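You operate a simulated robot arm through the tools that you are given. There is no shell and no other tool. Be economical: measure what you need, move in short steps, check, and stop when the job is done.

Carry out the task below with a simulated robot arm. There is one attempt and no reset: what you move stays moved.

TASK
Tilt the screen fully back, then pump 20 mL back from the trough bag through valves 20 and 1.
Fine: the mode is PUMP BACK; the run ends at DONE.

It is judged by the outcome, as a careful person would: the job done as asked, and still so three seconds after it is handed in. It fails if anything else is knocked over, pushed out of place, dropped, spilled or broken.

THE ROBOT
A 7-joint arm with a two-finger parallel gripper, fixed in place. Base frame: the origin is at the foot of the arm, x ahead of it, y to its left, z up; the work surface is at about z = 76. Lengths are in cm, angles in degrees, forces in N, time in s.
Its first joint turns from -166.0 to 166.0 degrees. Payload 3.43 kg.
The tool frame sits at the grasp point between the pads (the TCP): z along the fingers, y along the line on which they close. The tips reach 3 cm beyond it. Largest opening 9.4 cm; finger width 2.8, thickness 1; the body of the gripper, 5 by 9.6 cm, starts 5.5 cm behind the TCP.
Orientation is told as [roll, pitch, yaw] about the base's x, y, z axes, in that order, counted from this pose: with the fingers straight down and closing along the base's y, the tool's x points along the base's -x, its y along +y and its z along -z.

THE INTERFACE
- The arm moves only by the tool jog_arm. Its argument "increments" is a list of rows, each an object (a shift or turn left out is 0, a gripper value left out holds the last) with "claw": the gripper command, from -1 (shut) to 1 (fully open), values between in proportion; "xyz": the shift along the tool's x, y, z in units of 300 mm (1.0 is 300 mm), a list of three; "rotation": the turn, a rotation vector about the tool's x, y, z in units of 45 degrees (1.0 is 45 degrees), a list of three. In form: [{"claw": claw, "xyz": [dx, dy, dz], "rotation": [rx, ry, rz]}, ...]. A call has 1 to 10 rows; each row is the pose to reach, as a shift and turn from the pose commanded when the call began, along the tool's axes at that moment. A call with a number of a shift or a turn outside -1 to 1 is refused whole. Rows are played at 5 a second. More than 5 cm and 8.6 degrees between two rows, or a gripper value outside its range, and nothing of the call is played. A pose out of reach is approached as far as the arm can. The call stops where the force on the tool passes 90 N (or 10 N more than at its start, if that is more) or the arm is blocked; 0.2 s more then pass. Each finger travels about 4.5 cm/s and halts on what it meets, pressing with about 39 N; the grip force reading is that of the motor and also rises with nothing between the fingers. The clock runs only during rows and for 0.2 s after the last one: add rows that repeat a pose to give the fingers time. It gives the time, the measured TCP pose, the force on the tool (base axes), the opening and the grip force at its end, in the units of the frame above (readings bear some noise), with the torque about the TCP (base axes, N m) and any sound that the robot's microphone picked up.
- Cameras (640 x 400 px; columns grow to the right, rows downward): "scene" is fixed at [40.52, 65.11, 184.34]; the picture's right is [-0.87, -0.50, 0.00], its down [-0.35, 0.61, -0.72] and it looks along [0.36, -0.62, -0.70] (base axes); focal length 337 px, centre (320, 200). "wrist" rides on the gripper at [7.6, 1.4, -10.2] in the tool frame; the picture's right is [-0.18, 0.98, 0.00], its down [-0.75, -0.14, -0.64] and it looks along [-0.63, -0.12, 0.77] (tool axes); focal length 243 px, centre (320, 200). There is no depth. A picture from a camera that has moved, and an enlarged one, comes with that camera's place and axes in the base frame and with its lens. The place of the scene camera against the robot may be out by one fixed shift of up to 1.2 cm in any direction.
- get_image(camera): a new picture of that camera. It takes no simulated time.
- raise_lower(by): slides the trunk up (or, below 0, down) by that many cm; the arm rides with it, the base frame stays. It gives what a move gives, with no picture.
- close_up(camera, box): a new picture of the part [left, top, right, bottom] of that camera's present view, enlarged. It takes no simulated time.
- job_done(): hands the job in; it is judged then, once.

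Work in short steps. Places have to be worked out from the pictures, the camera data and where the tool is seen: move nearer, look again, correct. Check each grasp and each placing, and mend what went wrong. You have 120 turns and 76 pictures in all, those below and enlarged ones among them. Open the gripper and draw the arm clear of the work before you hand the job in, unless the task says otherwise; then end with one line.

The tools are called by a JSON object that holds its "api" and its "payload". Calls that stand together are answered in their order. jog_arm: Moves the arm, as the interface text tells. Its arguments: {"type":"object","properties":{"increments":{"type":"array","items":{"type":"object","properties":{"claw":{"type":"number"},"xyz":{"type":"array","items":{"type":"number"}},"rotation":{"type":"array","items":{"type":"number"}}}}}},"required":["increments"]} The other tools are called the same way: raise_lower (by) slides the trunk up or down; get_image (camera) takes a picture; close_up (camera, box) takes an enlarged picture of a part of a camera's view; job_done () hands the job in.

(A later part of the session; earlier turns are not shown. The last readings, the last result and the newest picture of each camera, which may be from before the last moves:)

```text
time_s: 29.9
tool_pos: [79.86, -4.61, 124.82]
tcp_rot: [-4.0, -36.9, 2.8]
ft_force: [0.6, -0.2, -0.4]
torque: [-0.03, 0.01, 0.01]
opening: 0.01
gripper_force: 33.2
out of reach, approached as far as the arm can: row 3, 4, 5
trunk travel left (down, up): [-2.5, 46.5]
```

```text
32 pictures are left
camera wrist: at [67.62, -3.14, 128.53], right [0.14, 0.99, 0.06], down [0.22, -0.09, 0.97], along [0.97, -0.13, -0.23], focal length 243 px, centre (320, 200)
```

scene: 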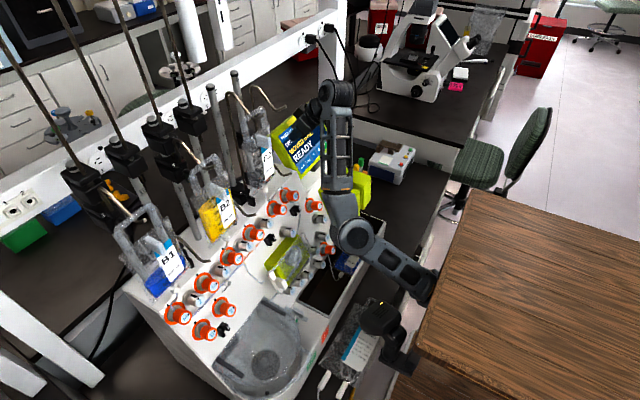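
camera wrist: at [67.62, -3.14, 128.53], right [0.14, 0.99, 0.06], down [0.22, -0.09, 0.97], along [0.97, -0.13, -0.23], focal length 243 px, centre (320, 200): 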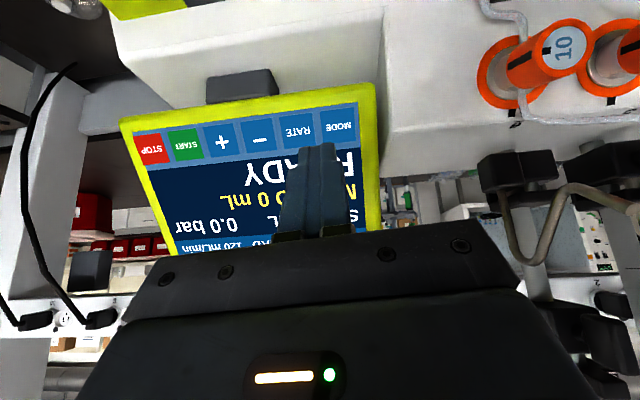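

Screen unharmed and I'm right beside MODE (≈(85.5,-3.7,118)). I press it from here.

{"api": "jog_arm", "payload": {"increments": [{"xyz": [0.01, 0.015, 0.06]}, {"xyz": [0.015, 0.03, 0.12]}, {"xyz": [0.02, 0.03, 0.16]}, {"xyz": [0.02, 0.03, 0.18]}, {"xyz": [0.02, 0.03, 0.18]}]}}

```text
time_s: 31.1
tool_pos: [81.46, -4.5, 122.12]
tcp_rot: [-2.1, -39.3, 1.9]
ft_force: [-0.2, 0.9, 0.6]
torque: [0.01, 0.0, 0.0]
opening: 0.0
gripper_force: 32.8
trunk travel left (down, up): [-2.5, 46.5]
```

No click yet; remaining about 2.5 cm.

{"api": "jog_arm", "payload": {"increments": [{"xyz": [0.01, 0.02, 0.04]}, {"xyz": [0.015, 0.027, 0.07]}, {"xyz": [0.017, 0.027, 0.09]}, {"xyz": [0.017, 0.027, 0.09]}]}}

{"api": "get_image", "payload": {"camera": "wrist"}}

```text
time_s: 32.1
tool_pos: [82.41, -4.68, 120.09]
tcp_rot: [-1.8, -39.7, 0.6]
ft_force: [0.4, -0.1, -0.6]
torque: [-0.03, 0.01, -0.01]
opening: 0.01
gripper_force: 33.0
trunk travel left (down, up): [-2.5, 46.5]
```

```text
31 pictures are left
camera wrist: at [70.1, -3.3, 123.2], right [0.15, 0.98, 0.09], down [0.17, -0.12, 0.98], along [0.97, -0.13, -0.19], focal length 243 px, centre (320, 200)
```

wrist: 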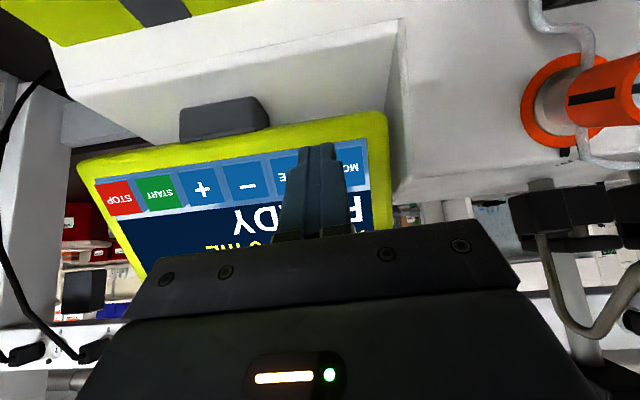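

The tip sits between RATE and MODE; I need about 1.7 cm more +y before pressing.

{"api": "jog_arm", "payload": {"increments": [{"xyz": [0, 0.03, -0.01]}, {"xyz": [0, 0.06, -0.01]}, {"xyz": [0, 0.065, -0.01]}, {"xyz": [0, 0.065, -0.01]}]}}

```text
time_s: 33.3
tool_pos: [81.74, -5.12, 120.61]
tcp_rot: [-1.2, -40.0, -1.9]
ft_force: [0.9, 0.6, -0.1]
torque: [-0.02, 0.01, 0.0]
opening: 0.0
gripper_force: 33.0
trunk travel left (down, up): [-2.5, 46.5]
stopped in row 4: the arm was blocked; the commanded pose is now the measured one
```

J1 can't go further left here; instead I turn the tool's heading left (+10° yaw) about a fixed wrist so the tip shifts to MODE.

{"api": "jog_arm", "payload": {"increments": [{"xyz": [0, 0.02, -0.01], "rotation": [-0.05, 0, -0.06]}, {"xyz": [0, 0.04, -0.01], "rotation": [-0.1, 0, -0.115]}, {"xyz": [0, 0.06, -0.01], "rotation": [-0.143, 0, -0.17]}, {"xyz": [0, 0.07, -0.01], "rotation": [-0.16, 0, -0.19]}, {"xyz": [0, 0.07, -0.01], "rotation": [-0.16, 0, -0.19]}]}}

{"api": "get_image", "payload": {"camera": "wrist"}}

```text
time_s: 34.5
tool_pos: [81.51, -4.8, 120.86]
tcp_rot: [-1.1, -39.9, 7.3]
ft_force: [0.0, -0.1, 0.0]
torque: [-0.02, 0.0, -0.01]
opening: 0.0
gripper_force: 33.0
trunk travel left (down, up): [-2.5, 46.5]
```

```text
30 pictures are left
camera wrist: at [69.07, -4.8, 123.91], right [0.03, 0.99, 0.1], down [0.18, -0.11, 0.98], along [0.98, -0.01, -0.18], focal length 243 px, centre (320, 200)
```

wrist: 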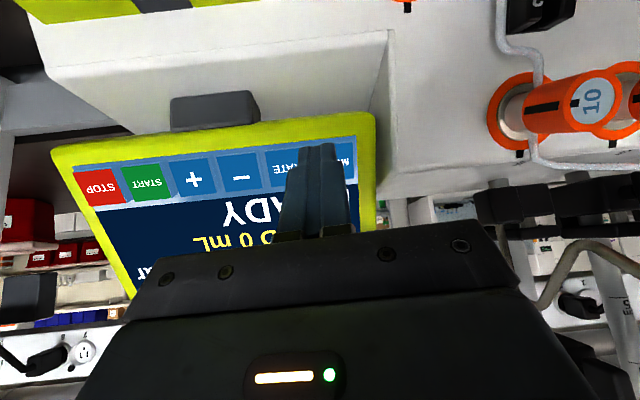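

Yaw succeeded; a bit more of the same.

{"api": "jog_arm", "payload": {"increments": [{"xyz": [0, 0.03, 0], "rotation": [-0.05, 0, -0.06]}, {"xyz": [0, 0.06, 0], "rotation": [-0.1, 0, -0.115]}, {"xyz": [0, 0.09, 0], "rotation": [-0.143, 0, -0.17]}, {"xyz": [0, 0.09, 0], "rotation": [-0.143, 0, -0.17]}, {"xyz": [0, 0.09, 0], "rotation": [-0.143, 0, -0.17]}]}}

{"api": "get_image", "payload": {"camera": "wrist"}}

```text
time_s: 35.7
tool_pos: [81.48, -2.33, 120.53]
tcp_rot: [-1.2, -39.4, 16.9]
ft_force: [-0.7, 0.6, -0.8]
torque: [0.02, 0.0, 0.01]
opening: 0.0
gripper_force: 33.2
trunk travel left (down, up): [-2.5, 46.5]
```

```text
29 pictures are left
camera wrist: at [69.18, -4.45, 123.72], right [-0.14, 0.99, 0.1], down [0.2, -0.07, 0.98], along [0.97, 0.15, -0.19], focal length 243 px, centre (320, 200)
```

wrist: 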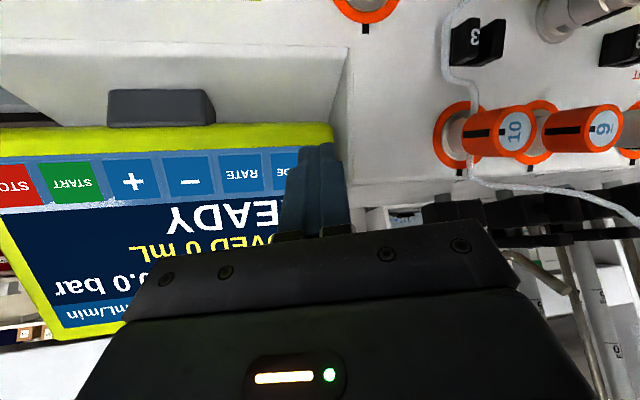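

MODE centre triangulates to y≈-3.7 consistently. I shift -2.3 cm and press.

{"api": "jog_arm", "payload": {"increments": [{"xyz": [0.005, -0.045, 0]}, {"xyz": [0.012, -0.083, 0]}, {"xyz": [0.012, -0.083, 0.015]}, {"xyz": [0.012, -0.083, 0.03]}, {"xyz": [0.012, -0.083, 0.045]}, {"xyz": [0.012, -0.083, 0.045]}]}}

```text
time_s: 37.1
tool_pos: [82.73, -2.22, 119.31]
tcp_rot: [-1.1, -39.4, 19.4]
ft_force: [-5.0, 7.5, 7.5]
torque: [0.12, -0.12, 0.17]
opening: 0.0
gripper_force: 33.0
trunk travel left (down, up): [-2.5, 46.5]
heard: click
```

A click. I back off and read the screen.

{"api": "jog_arm", "payload": {"increments": [{"xyz": [0, 0, -0.05]}, {"xyz": [0, 0, -0.09]}, {"xyz": [0, 0, -0.09]}]}}

{"api": "get_image", "payload": {"camera": "wrist"}}

{"api": "close_up", "payload": {"camera": "scene", "box": [250, 80, 370, 200]}}

```text
time_s: 37.9
tool_pos: [81.83, -2.22, 119.91]
tcp_rot: [-2.0, -37.5, 20.0]
ft_force: [0.0, -0.1, -0.2]
torque: [-0.01, 0.03, 0.02]
opening: 0.0
gripper_force: 33.3
trunk travel left (down, up): [-2.5, 46.5]
```

```text
28 pictures are left
camera wrist: at [69.88, -4.71, 123.53], right [-0.18, 0.98, 0.08], down [0.23, -0.04, 0.97], along [0.96, 0.19, -0.22], focal length 243 px, centre (320, 200)
```

wrist: 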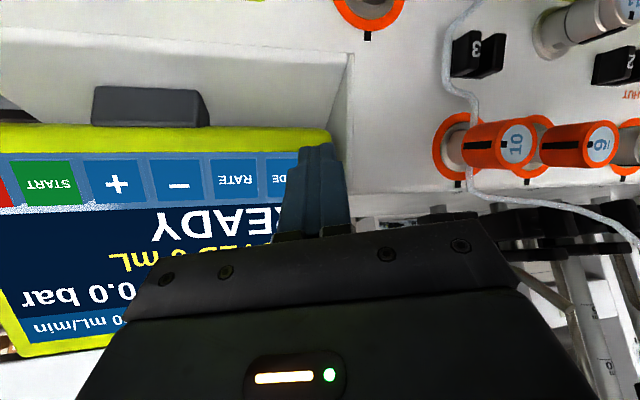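

```text
3.33 times, centred on (310, 140) of scene
camera zoom: at [40.52, 65.11, 184.34], right [-0.87, -0.5, 0.0], down [-0.35, 0.61, -0.72], along [0.36, -0.62, -0.7], focal length 1124 px, centre (353, 400)
```

zoom: 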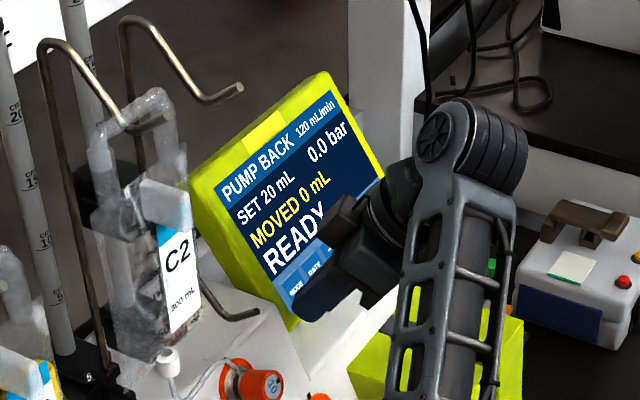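

PUMP BACK, SET 20 mL, READY. Now I check the arm's posture before going for the valves.

{"api": "close_up", "payload": {"camera": "scene", "box": [280, 80, 470, 380]}}

```text
1.33 times, centred on (375, 230) of scene
camera zoom: at [40.52, 65.11, 184.34], right [-0.87, -0.5, 0.0], down [-0.35, 0.61, -0.72], along [0.36, -0.62, -0.7], focal length 450 px, centre (247, 160)
```

zoom: 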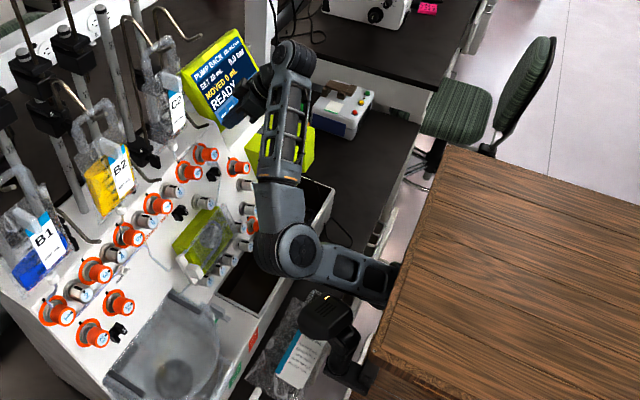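

Now for the valves. The panel knobs tilt about 58° toward the robot: valve 20's face ≈(70,4,96), valve 1's ≈(82.5,50,116). I raise the trunk so the wrist can come in low near the base, where J1 matters less.

{"api": "raise_lower", "payload": {"by": 32}}

{"api": "jog_arm", "payload": {"increments": [{"xyz": [0.05, 0, -0.08], "rotation": [0.03, 0, 0.04]}, {"xyz": [0.12, -0.03, -0.14], "rotation": [0.06, 0, 0.08]}, {"xyz": [0.22, -0.06, -0.17], "rotation": [0.1, 0, 0.12]}, {"xyz": [0.34, -0.09, -0.17], "rotation": [0.14, 0, 0.16]}, {"xyz": [0.46, -0.12, -0.15], "rotation": [0.18, 0, 0.2]}, {"xyz": [0.46, -0.12, -0.15], "rotation": [0.22, 0, 0.25]}]}}

{"api": "get_image", "payload": {"camera": "scene"}}

```text
time_s: 41.1
tool_pos: [81.79, -2.03, 152.07]
tcp_rot: [-2.1, -37.7, 20.1]
ft_force: [-0.3, 0.6, -0.5]
torque: [0.01, 0.0, 0.01]
opening: 0.0
gripper_force: 33.2
trunk travel left (down, up): [-34.5, 14.5]
```

```text
time_s: 42.5
tool_pos: [69.64, -10.57, 148.24]
tcp_rot: [-1.8, -40.0, 5.0]
ft_force: [-0.1, -0.3, 0.1]
torque: [0.04, -0.05, -0.01]
opening: 0.01
gripper_force: 32.5
out of reach, approached as far as the arm can: row 1, 2, 3
trunk travel left (down, up): [-34.5, 14.5]
```

```text
25 pictures are left
```

scene: 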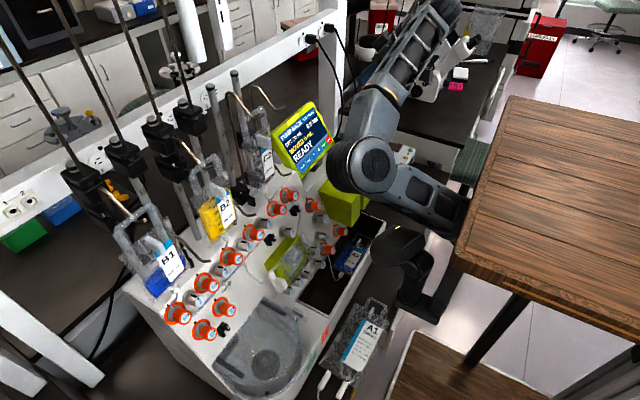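

Moved freely. Now lower and draw the TCP inward toward the front of the trough, high enough over everything.

{"api": "jog_arm", "payload": {"increments": [{"xyz": [0.115, 0.018, 0.077]}, {"xyz": [0.23, 0.036, 0.154]}, {"xyz": [0.345, 0.054, 0.231]}, {"xyz": [0.46, 0.072, 0.308]}, {"xyz": [0.575, 0.09, 0.385]}, {"xyz": [0.69, 0.11, 0.462]}, {"xyz": [0.8, 0.13, 0.54]}, {"xyz": [0.8, 0.13, 0.54]}]}}

```text
time_s: 43.8
tool_pos: [61.6, -13.26, 127.99]
tcp_rot: [0.1, -41.1, -4.3]
ft_force: [0.4, 0.0, -0.1]
torque: [-0.01, -0.01, 0.02]
opening: 0.02
gripper_force: 33.2
out of reach, approached as far as the arm can: row 6
trunk travel left (down, up): [-34.5, 14.5]
stopped in row 6: the arm was blocked; the commanded pose is now the measured one
```

Too folded there (wrist near the shoulder). I raise the trunk and take the hand around the right side, out and then down, so the wrist ends below the shoulder.

{"api": "raise_lower", "payload": {"by": 14}}

{"api": "jog_arm", "payload": {"increments": [{"xyz": [-0.065, -0.1, 0.055]}, {"xyz": [-0.13, -0.2, 0.11]}, {"xyz": [-0.195, -0.3, 0.165]}, {"xyz": [-0.26, -0.4, 0.22]}, {"xyz": [-0.325, -0.5, 0.275]}, {"xyz": [-0.39, -0.6, 0.33]}, {"xyz": [-0.45, -0.7, 0.38]}, {"xyz": [-0.5, -0.787, 0.433]}, {"xyz": [-0.5, -0.787, 0.433]}]}}

{"api": "get_image", "payload": {"camera": "wrist"}}

```text
time_s: 45.5
tool_pos: [61.49, -13.24, 141.98]
tcp_rot: [0.0, -41.0, -4.2]
ft_force: [-0.3, -0.1, -0.5]
torque: [-0.01, -0.01, -0.04]
opening: 0.01
gripper_force: 32.5
trunk travel left (down, up): [-48.5, 0.5]
```

```text
time_s: 47.5
tool_pos: [80.06, -37.64, 141.88]
tcp_rot: [-0.4, -40.8, -3.4]
ft_force: [-0.5, -0.1, 0.7]
torque: [0.02, 0.0, 0.0]
opening: 0.01
gripper_force: 33.6
trunk travel left (down, up): [-48.5, 0.5]
```

```text
24 pictures are left
camera wrist: at [67.79, -35.45, 144.74], right [0.2, 0.97, 0.12], down [0.14, -0.15, 0.98], along [0.97, -0.18, -0.17], focal length 243 px, centre (320, 200)
```

wrist: 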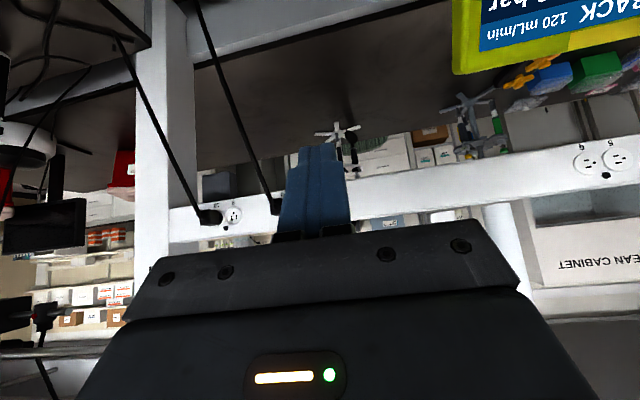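

Free movement on the right. Now down and slightly in.

{"api": "jog_arm", "payload": {"increments": [{"xyz": [0.12, 0, 0.065]}, {"xyz": [0.25, 0, 0.13]}, {"xyz": [0.38, 0, 0.195]}, {"xyz": [0.51, 0, 0.26]}, {"xyz": [0.637, 0, 0.33]}, {"xyz": [0.637, 0, 0.33]}]}}

{"api": "get_image", "payload": {"camera": "scene"}}

```text
time_s: 48.9
tool_pos: [72.14, -37.29, 121.97]
tcp_rot: [-0.4, -40.8, -3.4]
ft_force: [0.1, 0.5, -0.6]
torque: [-0.03, 0.04, -0.01]
opening: 0.01
gripper_force: 32.9
trunk travel left (down, up): [-48.5, 0.5]
```

```text
23 pictures are left
```

scene: 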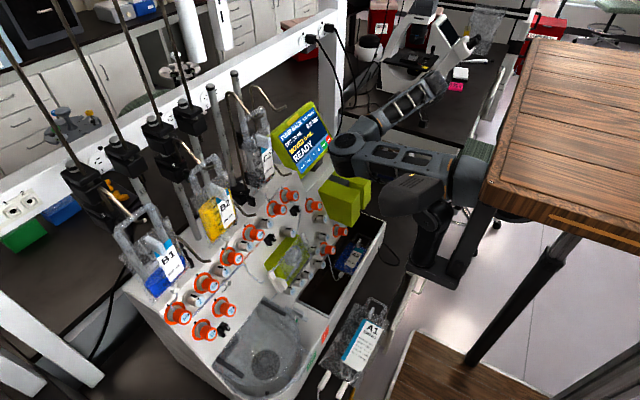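

The elbow is now well forward. Continue down and toward the left in front of the machine.

{"api": "jog_arm", "payload": {"increments": [{"xyz": [0.1, 0.1, 0.04]}, {"xyz": [0.2, 0.2, 0.08]}, {"xyz": [0.3, 0.3, 0.125]}, {"xyz": [0.4, 0.4, 0.17]}, {"xyz": [0.42, 0.52, 0.17]}, {"xyz": [0.42, 0.62, 0.17]}, {"xyz": [0.42, 0.62, 0.17]}]}}

{"api": "get_image", "payload": {"camera": "wrist"}}

```text
time_s: 50.3
tool_pos: [66.78, -20.72, 109.99]
tcp_rot: [-2.5, -41.2, -4.1]
ft_force: [17.3, -38.9, -6.7]
torque: [-0.21, 0.02, -0.78]
opening: 0.01
gripper_force: 32.8
trunk travel left (down, up): [-48.5, 0.5]
stopped in row 7: the force on the tool passed its limit at 116 N (the readings are from after the stop); the commanded pose is now the measured one
```

```text
22 pictures are left
camera wrist: at [54.59, -18.0, 112.76], right [0.24, 0.97, 0.09], down [0.13, -0.12, 0.98], along [0.96, -0.22, -0.16], focal length 243 px, centre (320, 200)
```

wrist: 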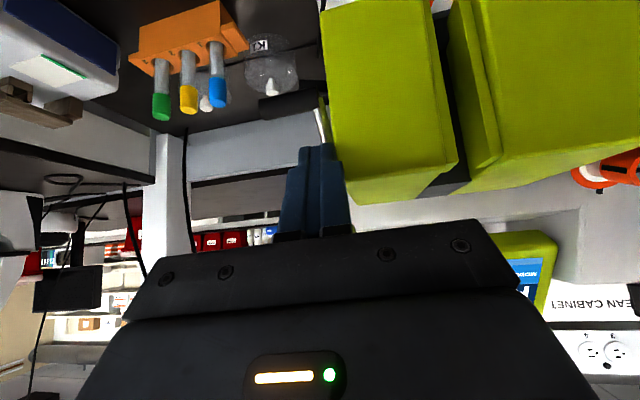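

The finger side touched the green holder block (its right face at y≈-20). I back off to the right, then retreat and turn the tool downwards to pass in front of it.

{"api": "jog_arm", "payload": {"increments": [{"xyz": [-0.003, -0.05, 0.003]}, {"xyz": [-0.005, -0.1, 0.005]}, {"xyz": [0.07, -0.11, -0.06], "rotation": [0, 0.17, 0]}, {"xyz": [0.145, -0.114, -0.127], "rotation": [0, 0.34, 0]}, {"xyz": [0.145, -0.114, -0.127], "rotation": [0, 0.51, 0]}, {"xyz": [0.145, -0.114, -0.127], "rotation": [0, 0.68, 0]}, {"xyz": [0.145, -0.114, -0.127], "rotation": [0, 0.68, 0]}]}}

{"api": "get_image", "payload": {"camera": "wrist"}}

```text
time_s: 51.9
tool_pos: [60.7, -23.04, 110.09]
tcp_rot: [-1.7, -10.5, -5.0]
ft_force: [0.1, 0.4, 0.0]
torque: [0.02, 0.0, 0.0]
opening: 0.0
gripper_force: 33.1
trunk travel left (down, up): [-48.5, 0.5]
```

```text
21 pictures are left
camera wrist: at [51.64, -20.53, 118.89], right [0.27, 0.96, 0.0], down [0.61, -0.18, 0.77], along [0.74, -0.21, -0.64], focal length 243 px, centre (320, 200)
```

wrist: 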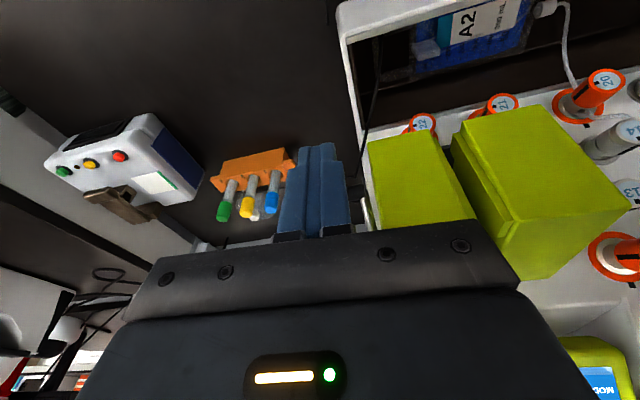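

Clear view: valve 20's face is about (70.5,4,94); the block's front is at x≈67. I slide left in front of it at x≈60.

{"api": "jog_arm", "payload": {"increments": [{"xyz": [0.014, 0.13, 0.017]}, {"xyz": [0.029, 0.26, 0.034]}, {"xyz": [0.043, 0.39, 0.05]}, {"xyz": [0.058, 0.52, 0.07]}, {"xyz": [0.07, 0.65, 0.085]}, {"xyz": [0.086, 0.78, 0.1]}, {"xyz": [0.1, 0.897, 0.12]}, {"xyz": [0.1, 0.897, 0.12]}]}}

{"api": "get_image", "payload": {"camera": "scene"}}

```text
time_s: 53.7
tool_pos: [61.05, 3.96, 105.43]
tcp_rot: [-1.8, -10.5, -5.0]
ft_force: [-0.5, -0.7, 0.1]
torque: [0.0, 0.02, 0.04]
opening: 0.0
gripper_force: 33.3
out of reach, approached as far as the arm can: row 4, 5, 6
trunk travel left (down, up): [-48.5, 0.5]
```

```text
20 pictures are left
```

scene: 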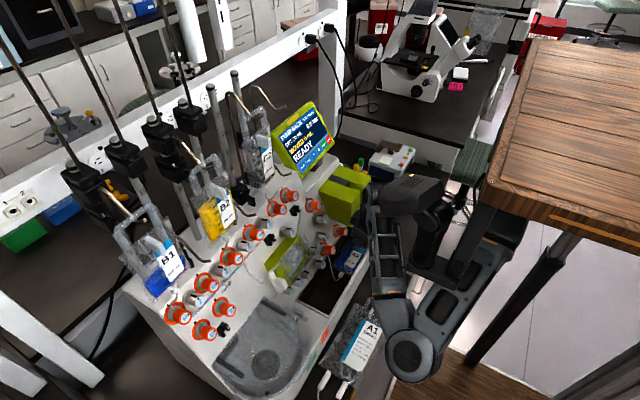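

The elbow has gone under and left of the stalk — now the left side should be free. I open to 5.5 cm and pitch the tool to about -50° in place, correcting yaw.

{"api": "jog_arm", "payload": {"increments": [{"claw": 0.17, "rotation": [0.03, -0.15, -0.05]}, {"rotation": [0.03, -0.3, -0.1]}, {"rotation": [0.02, -0.45, -0.11]}, {"rotation": [0.0, -0.6, -0.11]}, {"rotation": [0.0, -0.75, -0.11]}, {"rotation": [0.0, -0.88, -0.11]}, {"rotation": [0.0, -0.88, -0.11]}]}}

{"api": "get_image", "payload": {"camera": "wrist"}}

```text
time_s: 55.3
tool_pos: [64.06, 5.41, 101.2]
tcp_rot: [-6.3, -50.0, 3.8]
ft_force: [0.7, 0.9, 0.1]
torque: [-0.03, -0.01, 0.01]
opening: 5.51
gripper_force: 0.1
out of reach, approached as far as the arm can: row 1, 2, 3, 4, 5, 6, 7
trunk travel left (down, up): [-48.5, 0.5]
```

```text
19 pictures are left
camera wrist: at [51.39, 7.0, 101.93], right [0.14, 0.99, 0.07], down [-0.01, -0.07, 1.0], along [0.99, -0.14, 0.0], focal length 243 px, centre (320, 200)
```

wrist: 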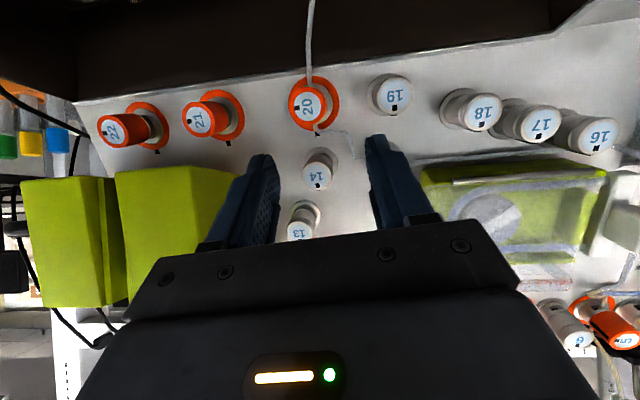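

Valve 20 is right ahead (face ≈(70,4,94.3)), axis tilted ~69°. I advance half way first to check how commanded and measured poses relate.

{"api": "jog_arm", "payload": {"increments": [{"xyz": [0.015, 0, 0.07]}, {"xyz": [0.03, 0, 0.14]}, {"xyz": [0.03, 0, 0.14]}]}}

{"api": "close_up", "payload": {"camera": "wrist", "box": [200, 40, 440, 200]}}

```text
time_s: 56.1
tool_pos: [66.74, 4.71, 97.68]
tcp_rot: [-6.5, -49.7, 3.8]
ft_force: [0.0, 0.3, 0.3]
torque: [-0.01, 0.01, 0.02]
opening: 5.5
gripper_force: 0.0
trunk travel left (down, up): [-48.5, 0.5]
```

```text
2.50 times, centred on (320, 120) of wrist
camera zoom: at [54.13, 6.33, 98.52], right [0.14, 0.99, 0.07], down [-0.01, -0.07, 1.0], along [0.99, -0.14, 0.0], focal length 606 px, centre (320, 400)
```

zoom: 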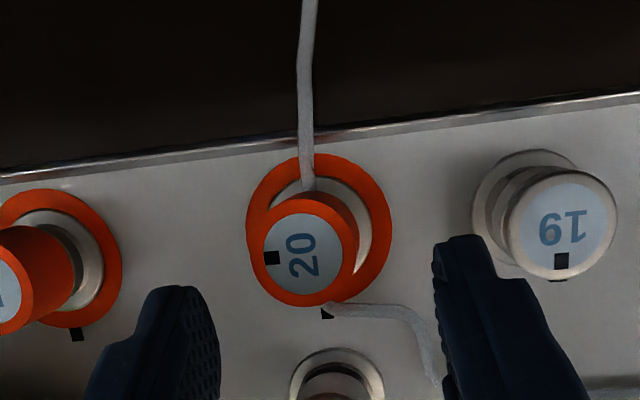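

Tick at left (-y), panel mark at the bottom (up-panel): opening is CCW as seen from the front. The knob lies on the tool line; I advance ~4.2 cm around it.

{"api": "jog_arm", "payload": {"increments": [{"xyz": [-0.003, -0.01, 0.04]}, {"xyz": [-0.006, -0.012, 0.08]}, {"xyz": [-0.008, -0.012, 0.12]}, {"xyz": [-0.008, -0.012, 0.138]}, {"xyz": [-0.008, -0.012, 0.138]}]}}

{"api": "close_up", "payload": {"camera": "wrist", "box": [200, 40, 440, 200]}}

```text
time_s: 57.3
tool_pos: [69.98, 4.03, 95.25]
tcp_rot: [-6.4, -49.8, 3.9]
ft_force: [0.7, -0.3, 0.5]
torque: [0.01, -0.03, 0.0]
opening: 5.49
gripper_force: 0.1
trunk travel left (down, up): [-48.5, 0.5]
```

```text
2.50 times, centred on (320, 120) of wrist
camera zoom: at [57.46, 5.7, 96.04], right [0.14, 0.99, 0.07], down [-0.01, -0.07, 1.0], along [0.99, -0.14, 0.0], focal length 606 px, centre (320, 400)
```

zoom: 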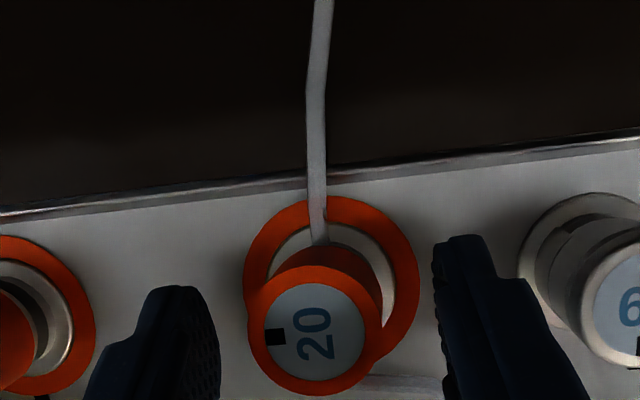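

Size growth shows the face at about (73,3.4,94), still just past the tips; I advance another ~3.3 cm.

{"api": "jog_arm", "payload": {"increments": [{"xyz": [-0.016, -0.008, 0.034]}, {"xyz": [-0.032, -0.011, 0.068]}, {"xyz": [-0.048, -0.011, 0.103]}, {"xyz": [-0.048, -0.011, 0.103]}]}}

{"api": "get_image", "payload": {"camera": "wrist"}}

```text
time_s: 57.8
tool_pos: [70.94, 3.71, 95.15]
tcp_rot: [-6.1, -49.2, 3.8]
ft_force: [-72.8, 7.4, 33.4]
torque: [1.19, -0.27, 2.54]
opening: 5.74
gripper_force: 2.1
trunk travel left (down, up): [-48.5, 0.5]
stopped in row 2: the force on the tool passed its limit at 117 N (the readings are from after the stop); the commanded pose is now the measured one
```

```text
16 pictures are left
camera wrist: at [58.33, 5.3, 96.04], right [0.14, 0.99, 0.07], down [0.0, -0.07, 1.0], along [0.99, -0.13, -0.01], focal length 243 px, centre (320, 200)
```

wrist: 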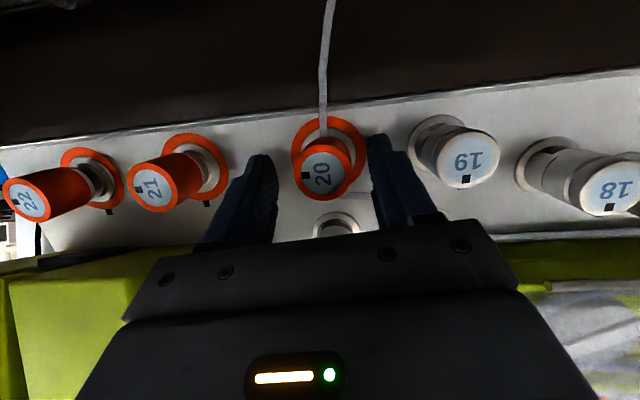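

The right fingertip met the panel, so the tips are already at the knob's base. I back off 0.6 cm and close on the knob.

{"api": "jog_arm", "payload": {"increments": [{"xyz": [0, 0, -0.01]}, {"xyz": [0, 0, -0.022]}, {"claw": -1, "xyz": [0, 0, -0.022]}, {"claw": -1, "xyz": [0, 0, -0.022]}, {"xyz": [0, 0, -0.022]}, {"xyz": [0, 0, -0.022]}, {"xyz": [0, 0, -0.022]}]}}

{"api": "close_up", "payload": {"camera": "wrist", "box": [200, 40, 440, 200]}}

```text
time_s: 59.4
tool_pos: [70.86, 4.05, 95.31]
tcp_rot: [-6.0, -49.2, 3.8]
ft_force: [9.1, 31.2, -8.2]
torque: [0.37, -0.46, 0.04]
opening: 3.12
gripper_force: 45.0
trunk travel left (down, up): [-48.5, 0.5]
```

```text
2.50 times, centred on (320, 120) of wrist
camera zoom: at [58.19, 5.61, 96.19], right [0.13, 0.99, 0.07], down [0.0, -0.07, 1.0], along [0.99, -0.13, -0.01], focal length 606 px, centre (320, 400)
```

zoom: 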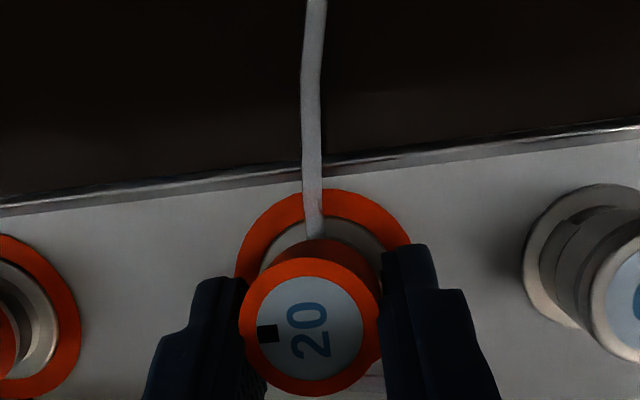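

Knob gripped (3.1 cm). Now I turn the hand CCW about the knob's axis, first 45°.

{"api": "jog_arm", "payload": {"increments": [{"xyz": [0, 0.008, 0], "rotation": [0.05, -0.006, -0.14]}, {"xyz": [0.001, 0.012, 0], "rotation": [0.1, -0.012, -0.28]}, {"xyz": [0.002, 0.014, 0], "rotation": [0.15, -0.018, -0.42]}, {"xyz": [0.002, 0.016, 0], "rotation": [0.2, -0.024, -0.56]}, {"xyz": [0.003, 0.018, 0], "rotation": [0.25, -0.03, -0.7]}, {"xyz": [0.004, 0.02, 0], "rotation": [0.3, -0.036, -0.84]}, {"xyz": [0.004, 0.02, 0], "rotation": [0.333, -0.04, -0.938]}, {"xyz": [0.004, 0.02, 0], "rotation": [0.333, -0.04, -0.938]}]}}

{"api": "close_up", "payload": {"camera": "wrist", "box": [200, 40, 440, 200]}}

```text
time_s: 61.2
tool_pos: [70.53, 4.76, 94.85]
tcp_rot: [-53.4, -28.1, 52.0]
ft_force: [-8.2, 39.0, -19.8]
torque: [0.53, -0.32, 0.27]
opening: 3.11
gripper_force: 44.7
trunk travel left (down, up): [-48.5, 0.5]
```

```text
2.50 times, centred on (320, 120) of wrist
camera zoom: at [58.01, 3.01, 95.83], right [-0.14, 0.78, -0.61], down [-0.07, 0.6, 0.79], along [0.99, 0.15, -0.02], focal length 606 px, centre (320, 400)
```

zoom: 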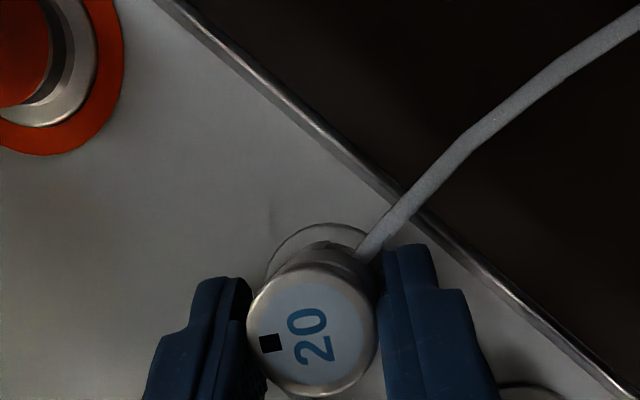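

It turns and has already lost its orange. I complete the remaining 45°.

{"api": "jog_arm", "payload": {"increments": [{"xyz": [0, 0.003, 0], "rotation": [0.05, -0.006, -0.14]}, {"xyz": [0, 0.006, 0], "rotation": [0.1, -0.012, -0.28]}, {"xyz": [0, 0.009, 0], "rotation": [0.15, -0.018, -0.42]}, {"xyz": [-0.001, 0.012, 0], "rotation": [0.2, -0.024, -0.56]}, {"xyz": [-0.001, 0.015, 0], "rotation": [0.25, -0.03, -0.7]}, {"xyz": [-0.002, 0.018, 0], "rotation": [0.3, -0.036, -0.84]}, {"xyz": [-0.002, 0.018, 0], "rotation": [0.333, -0.04, -0.938]}, {"xyz": [-0.002, 0.018, 0], "rotation": [0.333, -0.04, -0.938]}]}}

{"api": "close_up", "payload": {"camera": "wrist", "box": [200, 40, 440, 200]}}

```text
time_s: 63.0
tool_pos: [70.45, 4.65, 94.32]
tcp_rot: [-72.2, 9.2, 72.4]
ft_force: [-27.0, -3.1, -43.7]
torque: [0.37, -0.28, -0.39]
opening: 2.98
gripper_force: 45.0
trunk travel left (down, up): [-48.5, 0.5]
```

```text
2.50 times, centred on (320, 120) of wrist
camera zoom: at [58.7, 0.64, 97.35], right [-0.28, 0.12, -0.95], down [-0.3, 0.93, 0.21], along [0.91, 0.34, -0.22], focal length 606 px, centre (320, 400)
```

zoom: 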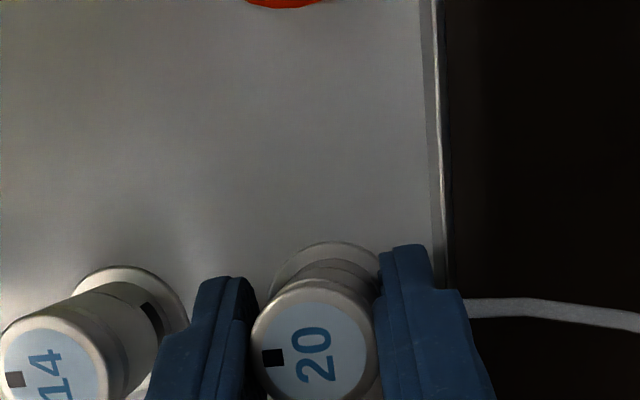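

Valve 20 matches its open neighbour 14. I release slightly and withdraw along the knob axis.

{"api": "jog_arm", "payload": {"increments": [{"claw": -0.15, "xyz": [0, 0, 0]}, {"xyz": [0, 0, 0]}, {"xyz": [0.018, -0.002, -0.05]}, {"xyz": [0.036, -0.004, -0.1]}, {"xyz": [0.06, -0.006, -0.17]}, {"xyz": [0.095, -0.009, -0.26]}, {"xyz": [0.095, -0.009, -0.26]}]}}

{"api": "get_image", "payload": {"camera": "scene"}}

```text
time_s: 64.8
tool_pos: [66.74, 0.83, 99.88]
tcp_rot: [-78.7, 12.1, 70.8]
ft_force: [-0.8, 0.3, 0.2]
torque: [0.03, 0.0, 0.0]
opening: 4.0
gripper_force: 0.1
out of reach, approached as far as the arm can: row 6
trunk travel left (down, up): [-48.5, 0.5]
stopped in row 7: the arm was blocked; the commanded pose is now the measured one
```

```text
12 pictures are left
```

scene: 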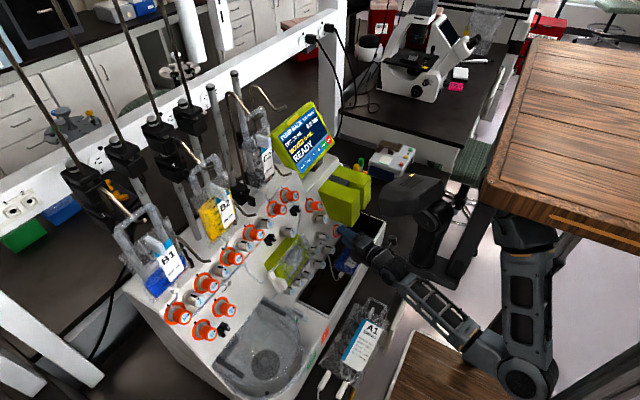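

Valve 20 done. I withdraw upward while turning the hand back the first 45°.

{"api": "jog_arm", "payload": {"increments": [{"xyz": [-0.01, -0.06, -0.04], "rotation": [-0.05, 0.006, 0.14]}, {"xyz": [-0.02, -0.12, -0.08], "rotation": [-0.1, 0.012, 0.28]}, {"xyz": [-0.035, -0.19, -0.12], "rotation": [-0.15, 0.018, 0.42]}, {"xyz": [-0.045, -0.25, -0.16], "rotation": [-0.2, 0.024, 0.56]}, {"xyz": [-0.06, -0.32, -0.2], "rotation": [-0.25, 0.03, 0.7]}, {"xyz": [-0.07, -0.383, -0.24], "rotation": [-0.3, 0.036, 0.84]}, {"xyz": [-0.07, -0.383, -0.24], "rotation": [-0.333, 0.04, 0.938]}, {"xyz": [-0.07, -0.383, -0.24], "rotation": [-0.333, 0.04, 0.938]}]}}

```text
time_s: 66.6
tool_pos: [65.63, 8.72, 110.0]
tcp_rot: [-60.3, -27.0, 54.7]
ft_force: [0.3, 0.3, -0.1]
torque: [0.0, 0.03, 0.02]
opening: 3.99
gripper_force: 0.1
out of reach, approached as far as the arm can: row 5, 6, 7, 8
trunk travel left (down, up): [-48.5, 0.5]
```

Continue: move left and up with the second 45° back.

{"api": "jog_arm", "payload": {"increments": [{"xyz": [-0.1, 0.04, -0.075], "rotation": [-0.05, 0.006, 0.14]}, {"xyz": [-0.2, 0.08, -0.15], "rotation": [-0.1, 0.012, 0.28]}, {"xyz": [-0.3, 0.12, -0.225], "rotation": [-0.15, 0.018, 0.42]}, {"xyz": [-0.4, 0.16, -0.3], "rotation": [-0.2, 0.024, 0.56]}, {"xyz": [-0.5, 0.205, -0.38], "rotation": [-0.25, 0.03, 0.7]}, {"xyz": [-0.6, 0.245, -0.455], "rotation": [-0.3, 0.036, 0.84]}, {"xyz": [-0.71, 0.29, -0.537], "rotation": [-0.333, 0.04, 0.938]}, {"xyz": [-0.71, 0.29, -0.537], "rotation": [-0.333, 0.04, 0.938]}]}}

{"api": "get_image", "payload": {"camera": "scene"}}

```text
time_s: 68.3
tool_pos: [62.6, 32.29, 116.46]
tcp_rot: [-31.2, -54.0, 24.0]
ft_force: [-0.4, -0.4, -0.7]
torque: [0.02, -0.03, -0.06]
opening: 4.0
gripper_force: 0.0
trunk travel left (down, up): [-48.5, 0.5]
stopped in row 8: the arm was blocked; the commanded pose is now the measured one
```

```text
11 pictures are left
```

scene: 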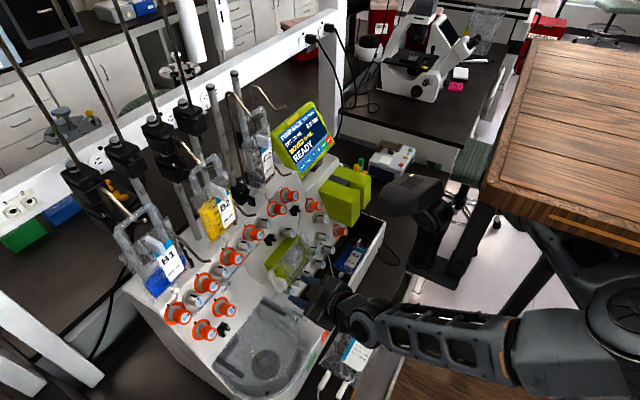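

Good position. I continue left toward valve 1 (≈(82,50,116)), straightening the tool.

{"api": "jog_arm", "payload": {"increments": [{"xyz": [-0.06, 0.09, -0.002], "rotation": [-0.04, -0.015, 0.045]}, {"xyz": [-0.12, 0.18, -0.004], "rotation": [-0.08, -0.03, 0.09]}, {"xyz": [-0.18, 0.27, -0.005], "rotation": [-0.115, -0.045, 0.13]}, {"xyz": [-0.24, 0.36, -0.006], "rotation": [-0.15, -0.06, 0.175]}, {"xyz": [-0.3, 0.45, -0.008], "rotation": [-0.19, -0.07, 0.22]}, {"xyz": [-0.356, 0.527, -0.01], "rotation": [-0.227, -0.085, 0.26]}, {"xyz": [-0.356, 0.527, -0.01], "rotation": [-0.227, -0.085, 0.26]}]}}

{"api": "get_image", "payload": {"camera": "wrist"}}

```text
time_s: 69.9
tool_pos: [68.67, 50.1, 120.82]
tcp_rot: [-4.7, -61.4, 4.9]
ft_force: [0.0, 0.5, -0.4]
torque: [0.01, -0.04, -0.02]
opening: 4.01
gripper_force: 0.1
trunk travel left (down, up): [-48.5, 0.5]
```

```text
10 pictures are left
camera wrist: at [56.08, 51.14, 119.01], right [0.07, 0.99, 0.12], down [-0.2, -0.11, 0.97], along [0.98, -0.1, 0.19], focal length 243 px, centre (320, 200)
```

wrist: 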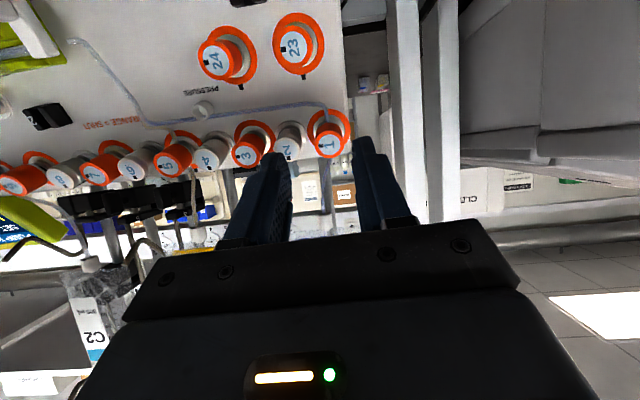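

Valve 1 dead ahead, face ≈(81.5,50.3,118.1). I advance to ~5 cm short with 5.3 cm opening and recheck.

{"api": "jog_arm", "payload": {"increments": [{"claw": 0.13, "xyz": [-0.027, 0.002, 0.087]}, {"xyz": [-0.054, 0.004, 0.174]}, {"xyz": [-0.08, 0.005, 0.26]}, {"xyz": [-0.08, 0.005, 0.26]}]}}

{"api": "close_up", "payload": {"camera": "wrist", "box": [200, 40, 440, 200]}}

```text
time_s: 70.9
tool_pos: [76.48, 50.41, 119.06]
tcp_rot: [-5.0, -61.4, 5.3]
ft_force: [-1.0, 0.5, 0.8]
torque: [0.01, 0.02, -0.03]
opening: 5.31
gripper_force: 0.1
trunk travel left (down, up): [-48.5, 0.5]
```

```text
2.50 times, centred on (320, 120) of wrist
camera zoom: at [63.87, 51.34, 117.28], right [0.07, 0.99, 0.12], down [-0.2, -0.1, 0.97], along [0.98, -0.09, 0.19], focal length 606 px, centre (320, 400)
```

zoom: 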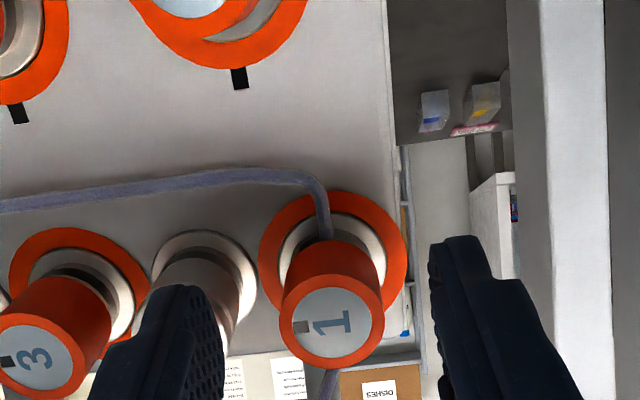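

Spacing to valve 2 is only ~4.2 cm, so I shouldn't straddle sideways. I pre-rotate the fingers ~50° (diagonal) with a 4 cm opening, and will turn from there.

{"api": "jog_arm", "payload": {"increments": [{"claw": -0.15, "rotation": [0, 0, -0.17]}, {"rotation": [0, 0, -0.34]}, {"rotation": [0, 0, -0.51]}, {"rotation": [0, 0, -0.68]}, {"rotation": [0, 0, -0.85]}, {"rotation": [0, 0, -1.0]}, {"rotation": [0, 0, -1.0]}]}}

{"api": "close_up", "payload": {"camera": "wrist", "box": [200, 40, 440, 200]}}

```text
time_s: 72.5
tool_pos: [75.58, 51.14, 118.57]
tcp_rot: [-54.1, -35.8, 67.6]
ft_force: [-0.2, 0.7, 1.0]
torque: [0.0, -0.03, -0.01]
opening: 3.99
gripper_force: 0.0
trunk travel left (down, up): [-48.5, 0.5]
```

```text
2.50 times, centred on (320, 120) of wrist
camera zoom: at [63.68, 46.18, 118.23], right [-0.3, 0.79, -0.54], down [-0.28, 0.47, 0.84], along [0.91, 0.4, 0.08], focal length 606 px, centre (320, 400)
```

zoom: 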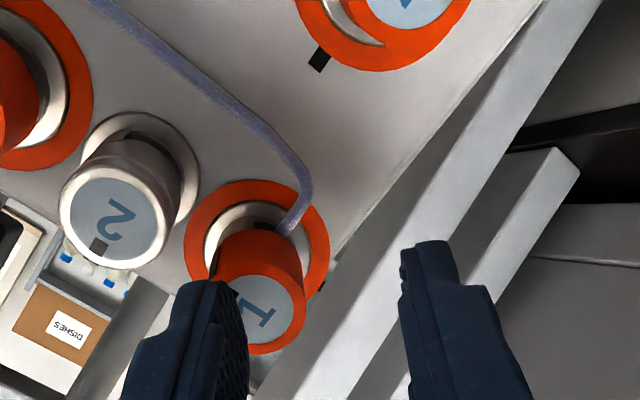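

The tool axis is good; knob face at ≈(80.5,50.4,118.3) is offset 2.2 cm along the finger line. I shift sideways first, then advance 4.7 cm over the knob.

{"api": "jog_arm", "payload": {"increments": [{"xyz": [-0.015, -0.037, 0]}, {"xyz": [-0.029, -0.073, 0], "rotation": [0, 0, -0.05]}, {"xyz": [-0.029, -0.073, 0.02], "rotation": [0, 0, -0.08]}, {"xyz": [-0.029, -0.073, 0.05], "rotation": [0, 0, -0.08]}, {"xyz": [-0.029, -0.073, 0.05], "rotation": [0, 0, -0.08]}]}}

{"api": "close_up", "payload": {"camera": "wrist", "box": [200, 40, 440, 200]}}

```text
time_s: 73.9
tool_pos: [75.57, 52.43, 120.42]
tcp_rot: [-55.3, -33.5, 72.5]
ft_force: [-0.5, 0.5, -0.8]
torque: [0.0, -0.01, 0.0]
opening: 3.99
gripper_force: 0.0
trunk travel left (down, up): [-48.5, 0.5]
stopped in row 5: the arm was blocked; the commanded pose is now the measured one
```

```text
2.50 times, centred on (320, 120) of wrist
camera zoom: at [64.12, 46.78, 120.34], right [-0.35, 0.74, -0.57], down [-0.32, 0.48, 0.82], along [0.88, 0.47, 0.07], focal length 606 px, centre (320, 400)
```

zoom: 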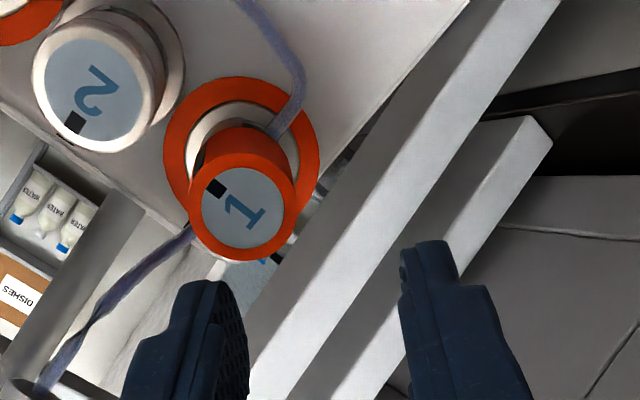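

Blocked: likely the last wrist joint nears its limit in this direction. By symmetry I can instead start ~130° the other way and make the turn in mid-range. I back off and rotate positively in steps.

{"api": "jog_arm", "payload": {"increments": [{"xyz": [0, 0, -0.05], "rotation": [0, 0, 0.17]}, {"xyz": [0, 0, -0.1], "rotation": [0, 0, 0.34]}, {"xyz": [0, 0, -0.1], "rotation": [0, 0, 0.51]}, {"xyz": [0, 0, -0.1], "rotation": [0, 0, 0.68]}, {"xyz": [0, 0, -0.1], "rotation": [0, 0, 0.85]}, {"xyz": [0, 0, -0.1], "rotation": [0, 0, 1.0]}, {"xyz": [0, 0, -0.1], "rotation": [0, 0, 1.0]}]}}

{"api": "jog_arm", "payload": {"increments": [{"rotation": [0, 0, 0.17]}, {"rotation": [0, 0, 0.34]}, {"rotation": [0, 0, 0.51]}, {"rotation": [0, 0, 0.68]}, {"rotation": [0, 0, 0.85]}, {"rotation": [0, 0, 1.0]}, {"rotation": [0, 0, 1.0]}]}}

```text
time_s: 75.5
tool_pos: [73.06, 52.28, 121.92]
tcp_rot: [-11.0, -61.2, 15.8]
ft_force: [0.3, 0.0, -0.6]
torque: [-0.04, -0.02, 0.02]
opening: 3.98
gripper_force: 0.0
trunk travel left (down, up): [-48.5, 0.5]
```

```text
time_s: 77.1
tool_pos: [73.02, 52.32, 122.04]
tcp_rot: [49.4, -43.2, -56.1]
ft_force: [0.4, 0.7, -0.2]
torque: [-0.01, 0.01, 0.0]
opening: 3.98
gripper_force: 0.1
trunk travel left (down, up): [-48.5, 0.5]
```

Smooth, no blocking. Two more 45° steps.

{"api": "jog_arm", "payload": {"increments": [{"rotation": [0, 0, 0.17]}, {"rotation": [0, 0, 0.34]}, {"rotation": [0, 0, 0.51]}, {"rotation": [0, 0, 0.68]}, {"rotation": [0, 0, 0.85]}, {"rotation": [0, 0, 1.0]}, {"rotation": [0, 0, 1.0]}]}}

{"api": "jog_arm", "payload": {"increments": [{"rotation": [0, 0, 0.17]}, {"rotation": [0, 0, 0.34]}, {"rotation": [0, 0, 0.51]}, {"rotation": [0, 0, 0.68]}, {"rotation": [0, 0, 0.85]}, {"rotation": [0, 0, 1.0]}, {"rotation": [0, 0, 1.0]}]}}

```text
time_s: 78.7
tool_pos: [72.92, 52.25, 121.82]
tcp_rot: [61.5, -5.3, -83.9]
ft_force: [-0.7, -0.1, 0.4]
torque: [0.01, -0.04, 0.01]
opening: 4.0
gripper_force: 0.1
trunk travel left (down, up): [-48.5, 0.5]
```

```text
time_s: 80.3
tool_pos: [73.09, 52.21, 121.87]
tcp_rot: [55.2, 33.6, -107.7]
ft_force: [-0.7, -0.3, -0.2]
torque: [0.02, 0.02, 0.02]
opening: 4.0
gripper_force: 0.1
trunk travel left (down, up): [-48.5, 0.5]
```

Fingers now diagonal on the other side, TCP held. I line up laterally and close to within 4.5 cm, then check.

{"api": "jog_arm", "payload": {"increments": [{"xyz": [-0.026, 0.031, 0.04]}, {"xyz": [-0.052, 0.062, 0.08]}, {"xyz": [-0.052, 0.062, 0.127]}, {"xyz": [-0.052, 0.062, 0.127]}]}}

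{"api": "close_up", "payload": {"camera": "wrist", "box": [200, 40, 440, 200]}}

```text
time_s: 81.3
tool_pos: [76.74, 50.23, 120.58]
tcp_rot: [55.2, 33.6, -107.5]
ft_force: [0.7, -0.3, 0.4]
torque: [0.01, 0.01, 0.0]
opening: 4.02
gripper_force: 0.1
trunk travel left (down, up): [-48.5, 0.5]
```

```text
2.50 times, centred on (320, 120) of wrist
camera zoom: at [70.35, 54.72, 130.74], right [0.35, -0.74, 0.57], down [-0.81, -0.55, -0.21], along [0.47, -0.39, -0.79], focal length 606 px, centre (320, 400)
```

zoom: 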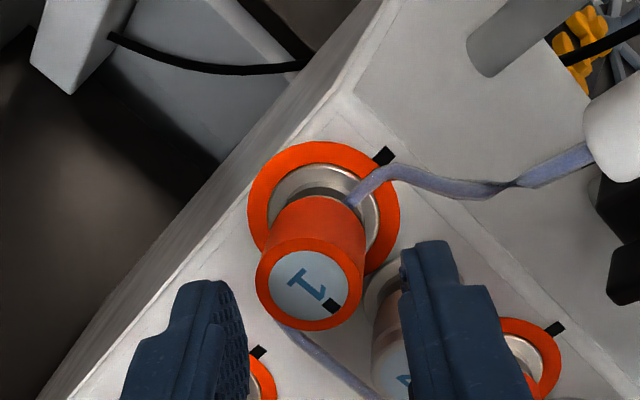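

The knob lies between the fingers, ~0.5 cm off in the free direction. I advance 4.5 cm over it with that correction, then close.

{"api": "jog_arm", "payload": {"increments": [{"xyz": [-0.01, -0.003, 0.04]}, {"xyz": [-0.016, -0.003, 0.08]}, {"xyz": [-0.016, -0.003, 0.115]}, {"xyz": [-0.016, -0.003, 0.145]}, {"claw": -1, "xyz": [-0.016, -0.003, 0.145]}, {"xyz": [-0.016, -0.003, 0.145]}, {"xyz": [-0.016, -0.003, 0.145]}, {"xyz": [-0.016, -0.003, 0.145]}]}}

```text
time_s: 83.1
tool_pos: [80.11, 50.08, 118.35]
tcp_rot: [55.6, 33.7, -107.3]
ft_force: [11.2, -21.5, 24.8]
torque: [-0.6, -1.09, -1.07]
opening: 3.23
gripper_force: 38.9
trunk travel left (down, up): [-48.5, 0.5]
```

Gripped at 3.2 cm. I turn 45° CCW about the knob axis.

{"api": "jog_arm", "payload": {"increments": [{"xyz": [0, 0.005, 0], "rotation": [-0.005, -0.02, -0.15]}, {"xyz": [0, 0.008, 0], "rotation": [-0.01, -0.04, -0.3]}, {"xyz": [0, 0.01, 0], "rotation": [-0.016, -0.06, -0.45]}, {"xyz": [0, 0.01, 0], "rotation": [-0.022, -0.08, -0.6]}, {"xyz": [0, 0.01, 0], "rotation": [-0.027, -0.1, -0.75]}, {"xyz": [0, 0.01, 0], "rotation": [-0.032, -0.12, -0.9]}, {"xyz": [0, 0.01, 0], "rotation": [-0.036, -0.13, -0.99]}, {"xyz": [0, 0.01, 0], "rotation": [-0.036, -0.13, -0.99]}]}}

{"api": "close_up", "payload": {"camera": "wrist", "box": [200, 40, 440, 200]}}

```text
time_s: 84.9
tool_pos: [79.59, 50.77, 118.67]
tcp_rot: [61.5, -7.7, -88.1]
ft_force: [26.0, -20.3, 8.6]
torque: [-0.31, -1.23, -0.42]
opening: 2.84
gripper_force: 45.3
trunk travel left (down, up): [-48.5, 0.5]
```

```text
2.50 times, centred on (320, 120) of wrist
camera zoom: at [71.1, 58.79, 123.86], right [0.47, -0.05, 0.88], down [-0.61, -0.74, 0.28], along [0.64, -0.67, -0.38], focal length 606 px, centre (320, 400)
```

zoom: 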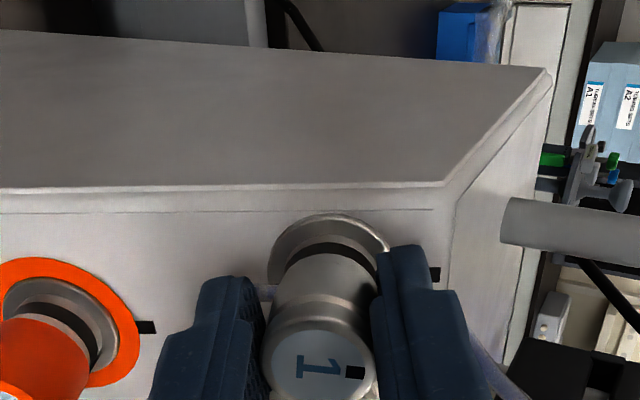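

Knob 1 is grey and its tick points almost at the panel mark. I turn ~12° more to seat it, then release and withdraw along the axis.

{"api": "jog_arm", "payload": {"increments": [{"rotation": [-0.005, -0.02, -0.15]}, {"rotation": [-0.01, -0.035, -0.27]}, {"rotation": [-0.01, -0.035, -0.27]}, {"claw": -0.1, "rotation": [-0.01, -0.035, -0.27]}, {"rotation": [-0.01, -0.035, -0.27]}, {"xyz": [0, 0, -0.06], "rotation": [-0.01, -0.035, -0.27]}, {"xyz": [0, 0, -0.14], "rotation": [-0.01, -0.035, -0.27]}, {"xyz": [0, 0, -0.26], "rotation": [-0.01, -0.035, -0.27]}, {"xyz": [0, 0, -0.35], "rotation": [-0.01, -0.035, -0.27]}, {"xyz": [0, 0, -0.35], "rotation": [-0.01, -0.035, -0.27]}]}}

{"api": "close_up", "payload": {"camera": "scene", "box": [140, 180, 360, 340]}}

```text
time_s: 87.1
tool_pos: [71.12, 50.35, 123.2]
tcp_rot: [60.8, -19.2, -84.5]
ft_force: [-0.2, 0.1, -0.4]
torque: [0.04, 0.02, -0.02]
opening: 4.24
gripper_force: 0.1
trunk travel left (down, up): [-48.5, 0.5]
```

```text
2.50 times, centred on (250, 260) of scene
camera zoom: at [40.52, 65.11, 184.34], right [-0.87, -0.5, 0.0], down [-0.35, 0.61, -0.72], along [0.36, -0.62, -0.7], focal length 843 px, centre (495, 50)
```

zoom: 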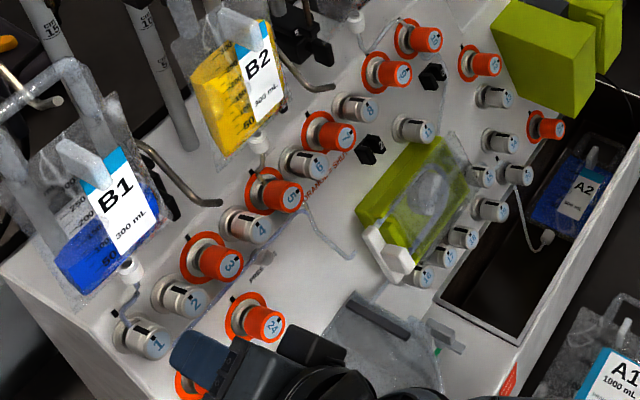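

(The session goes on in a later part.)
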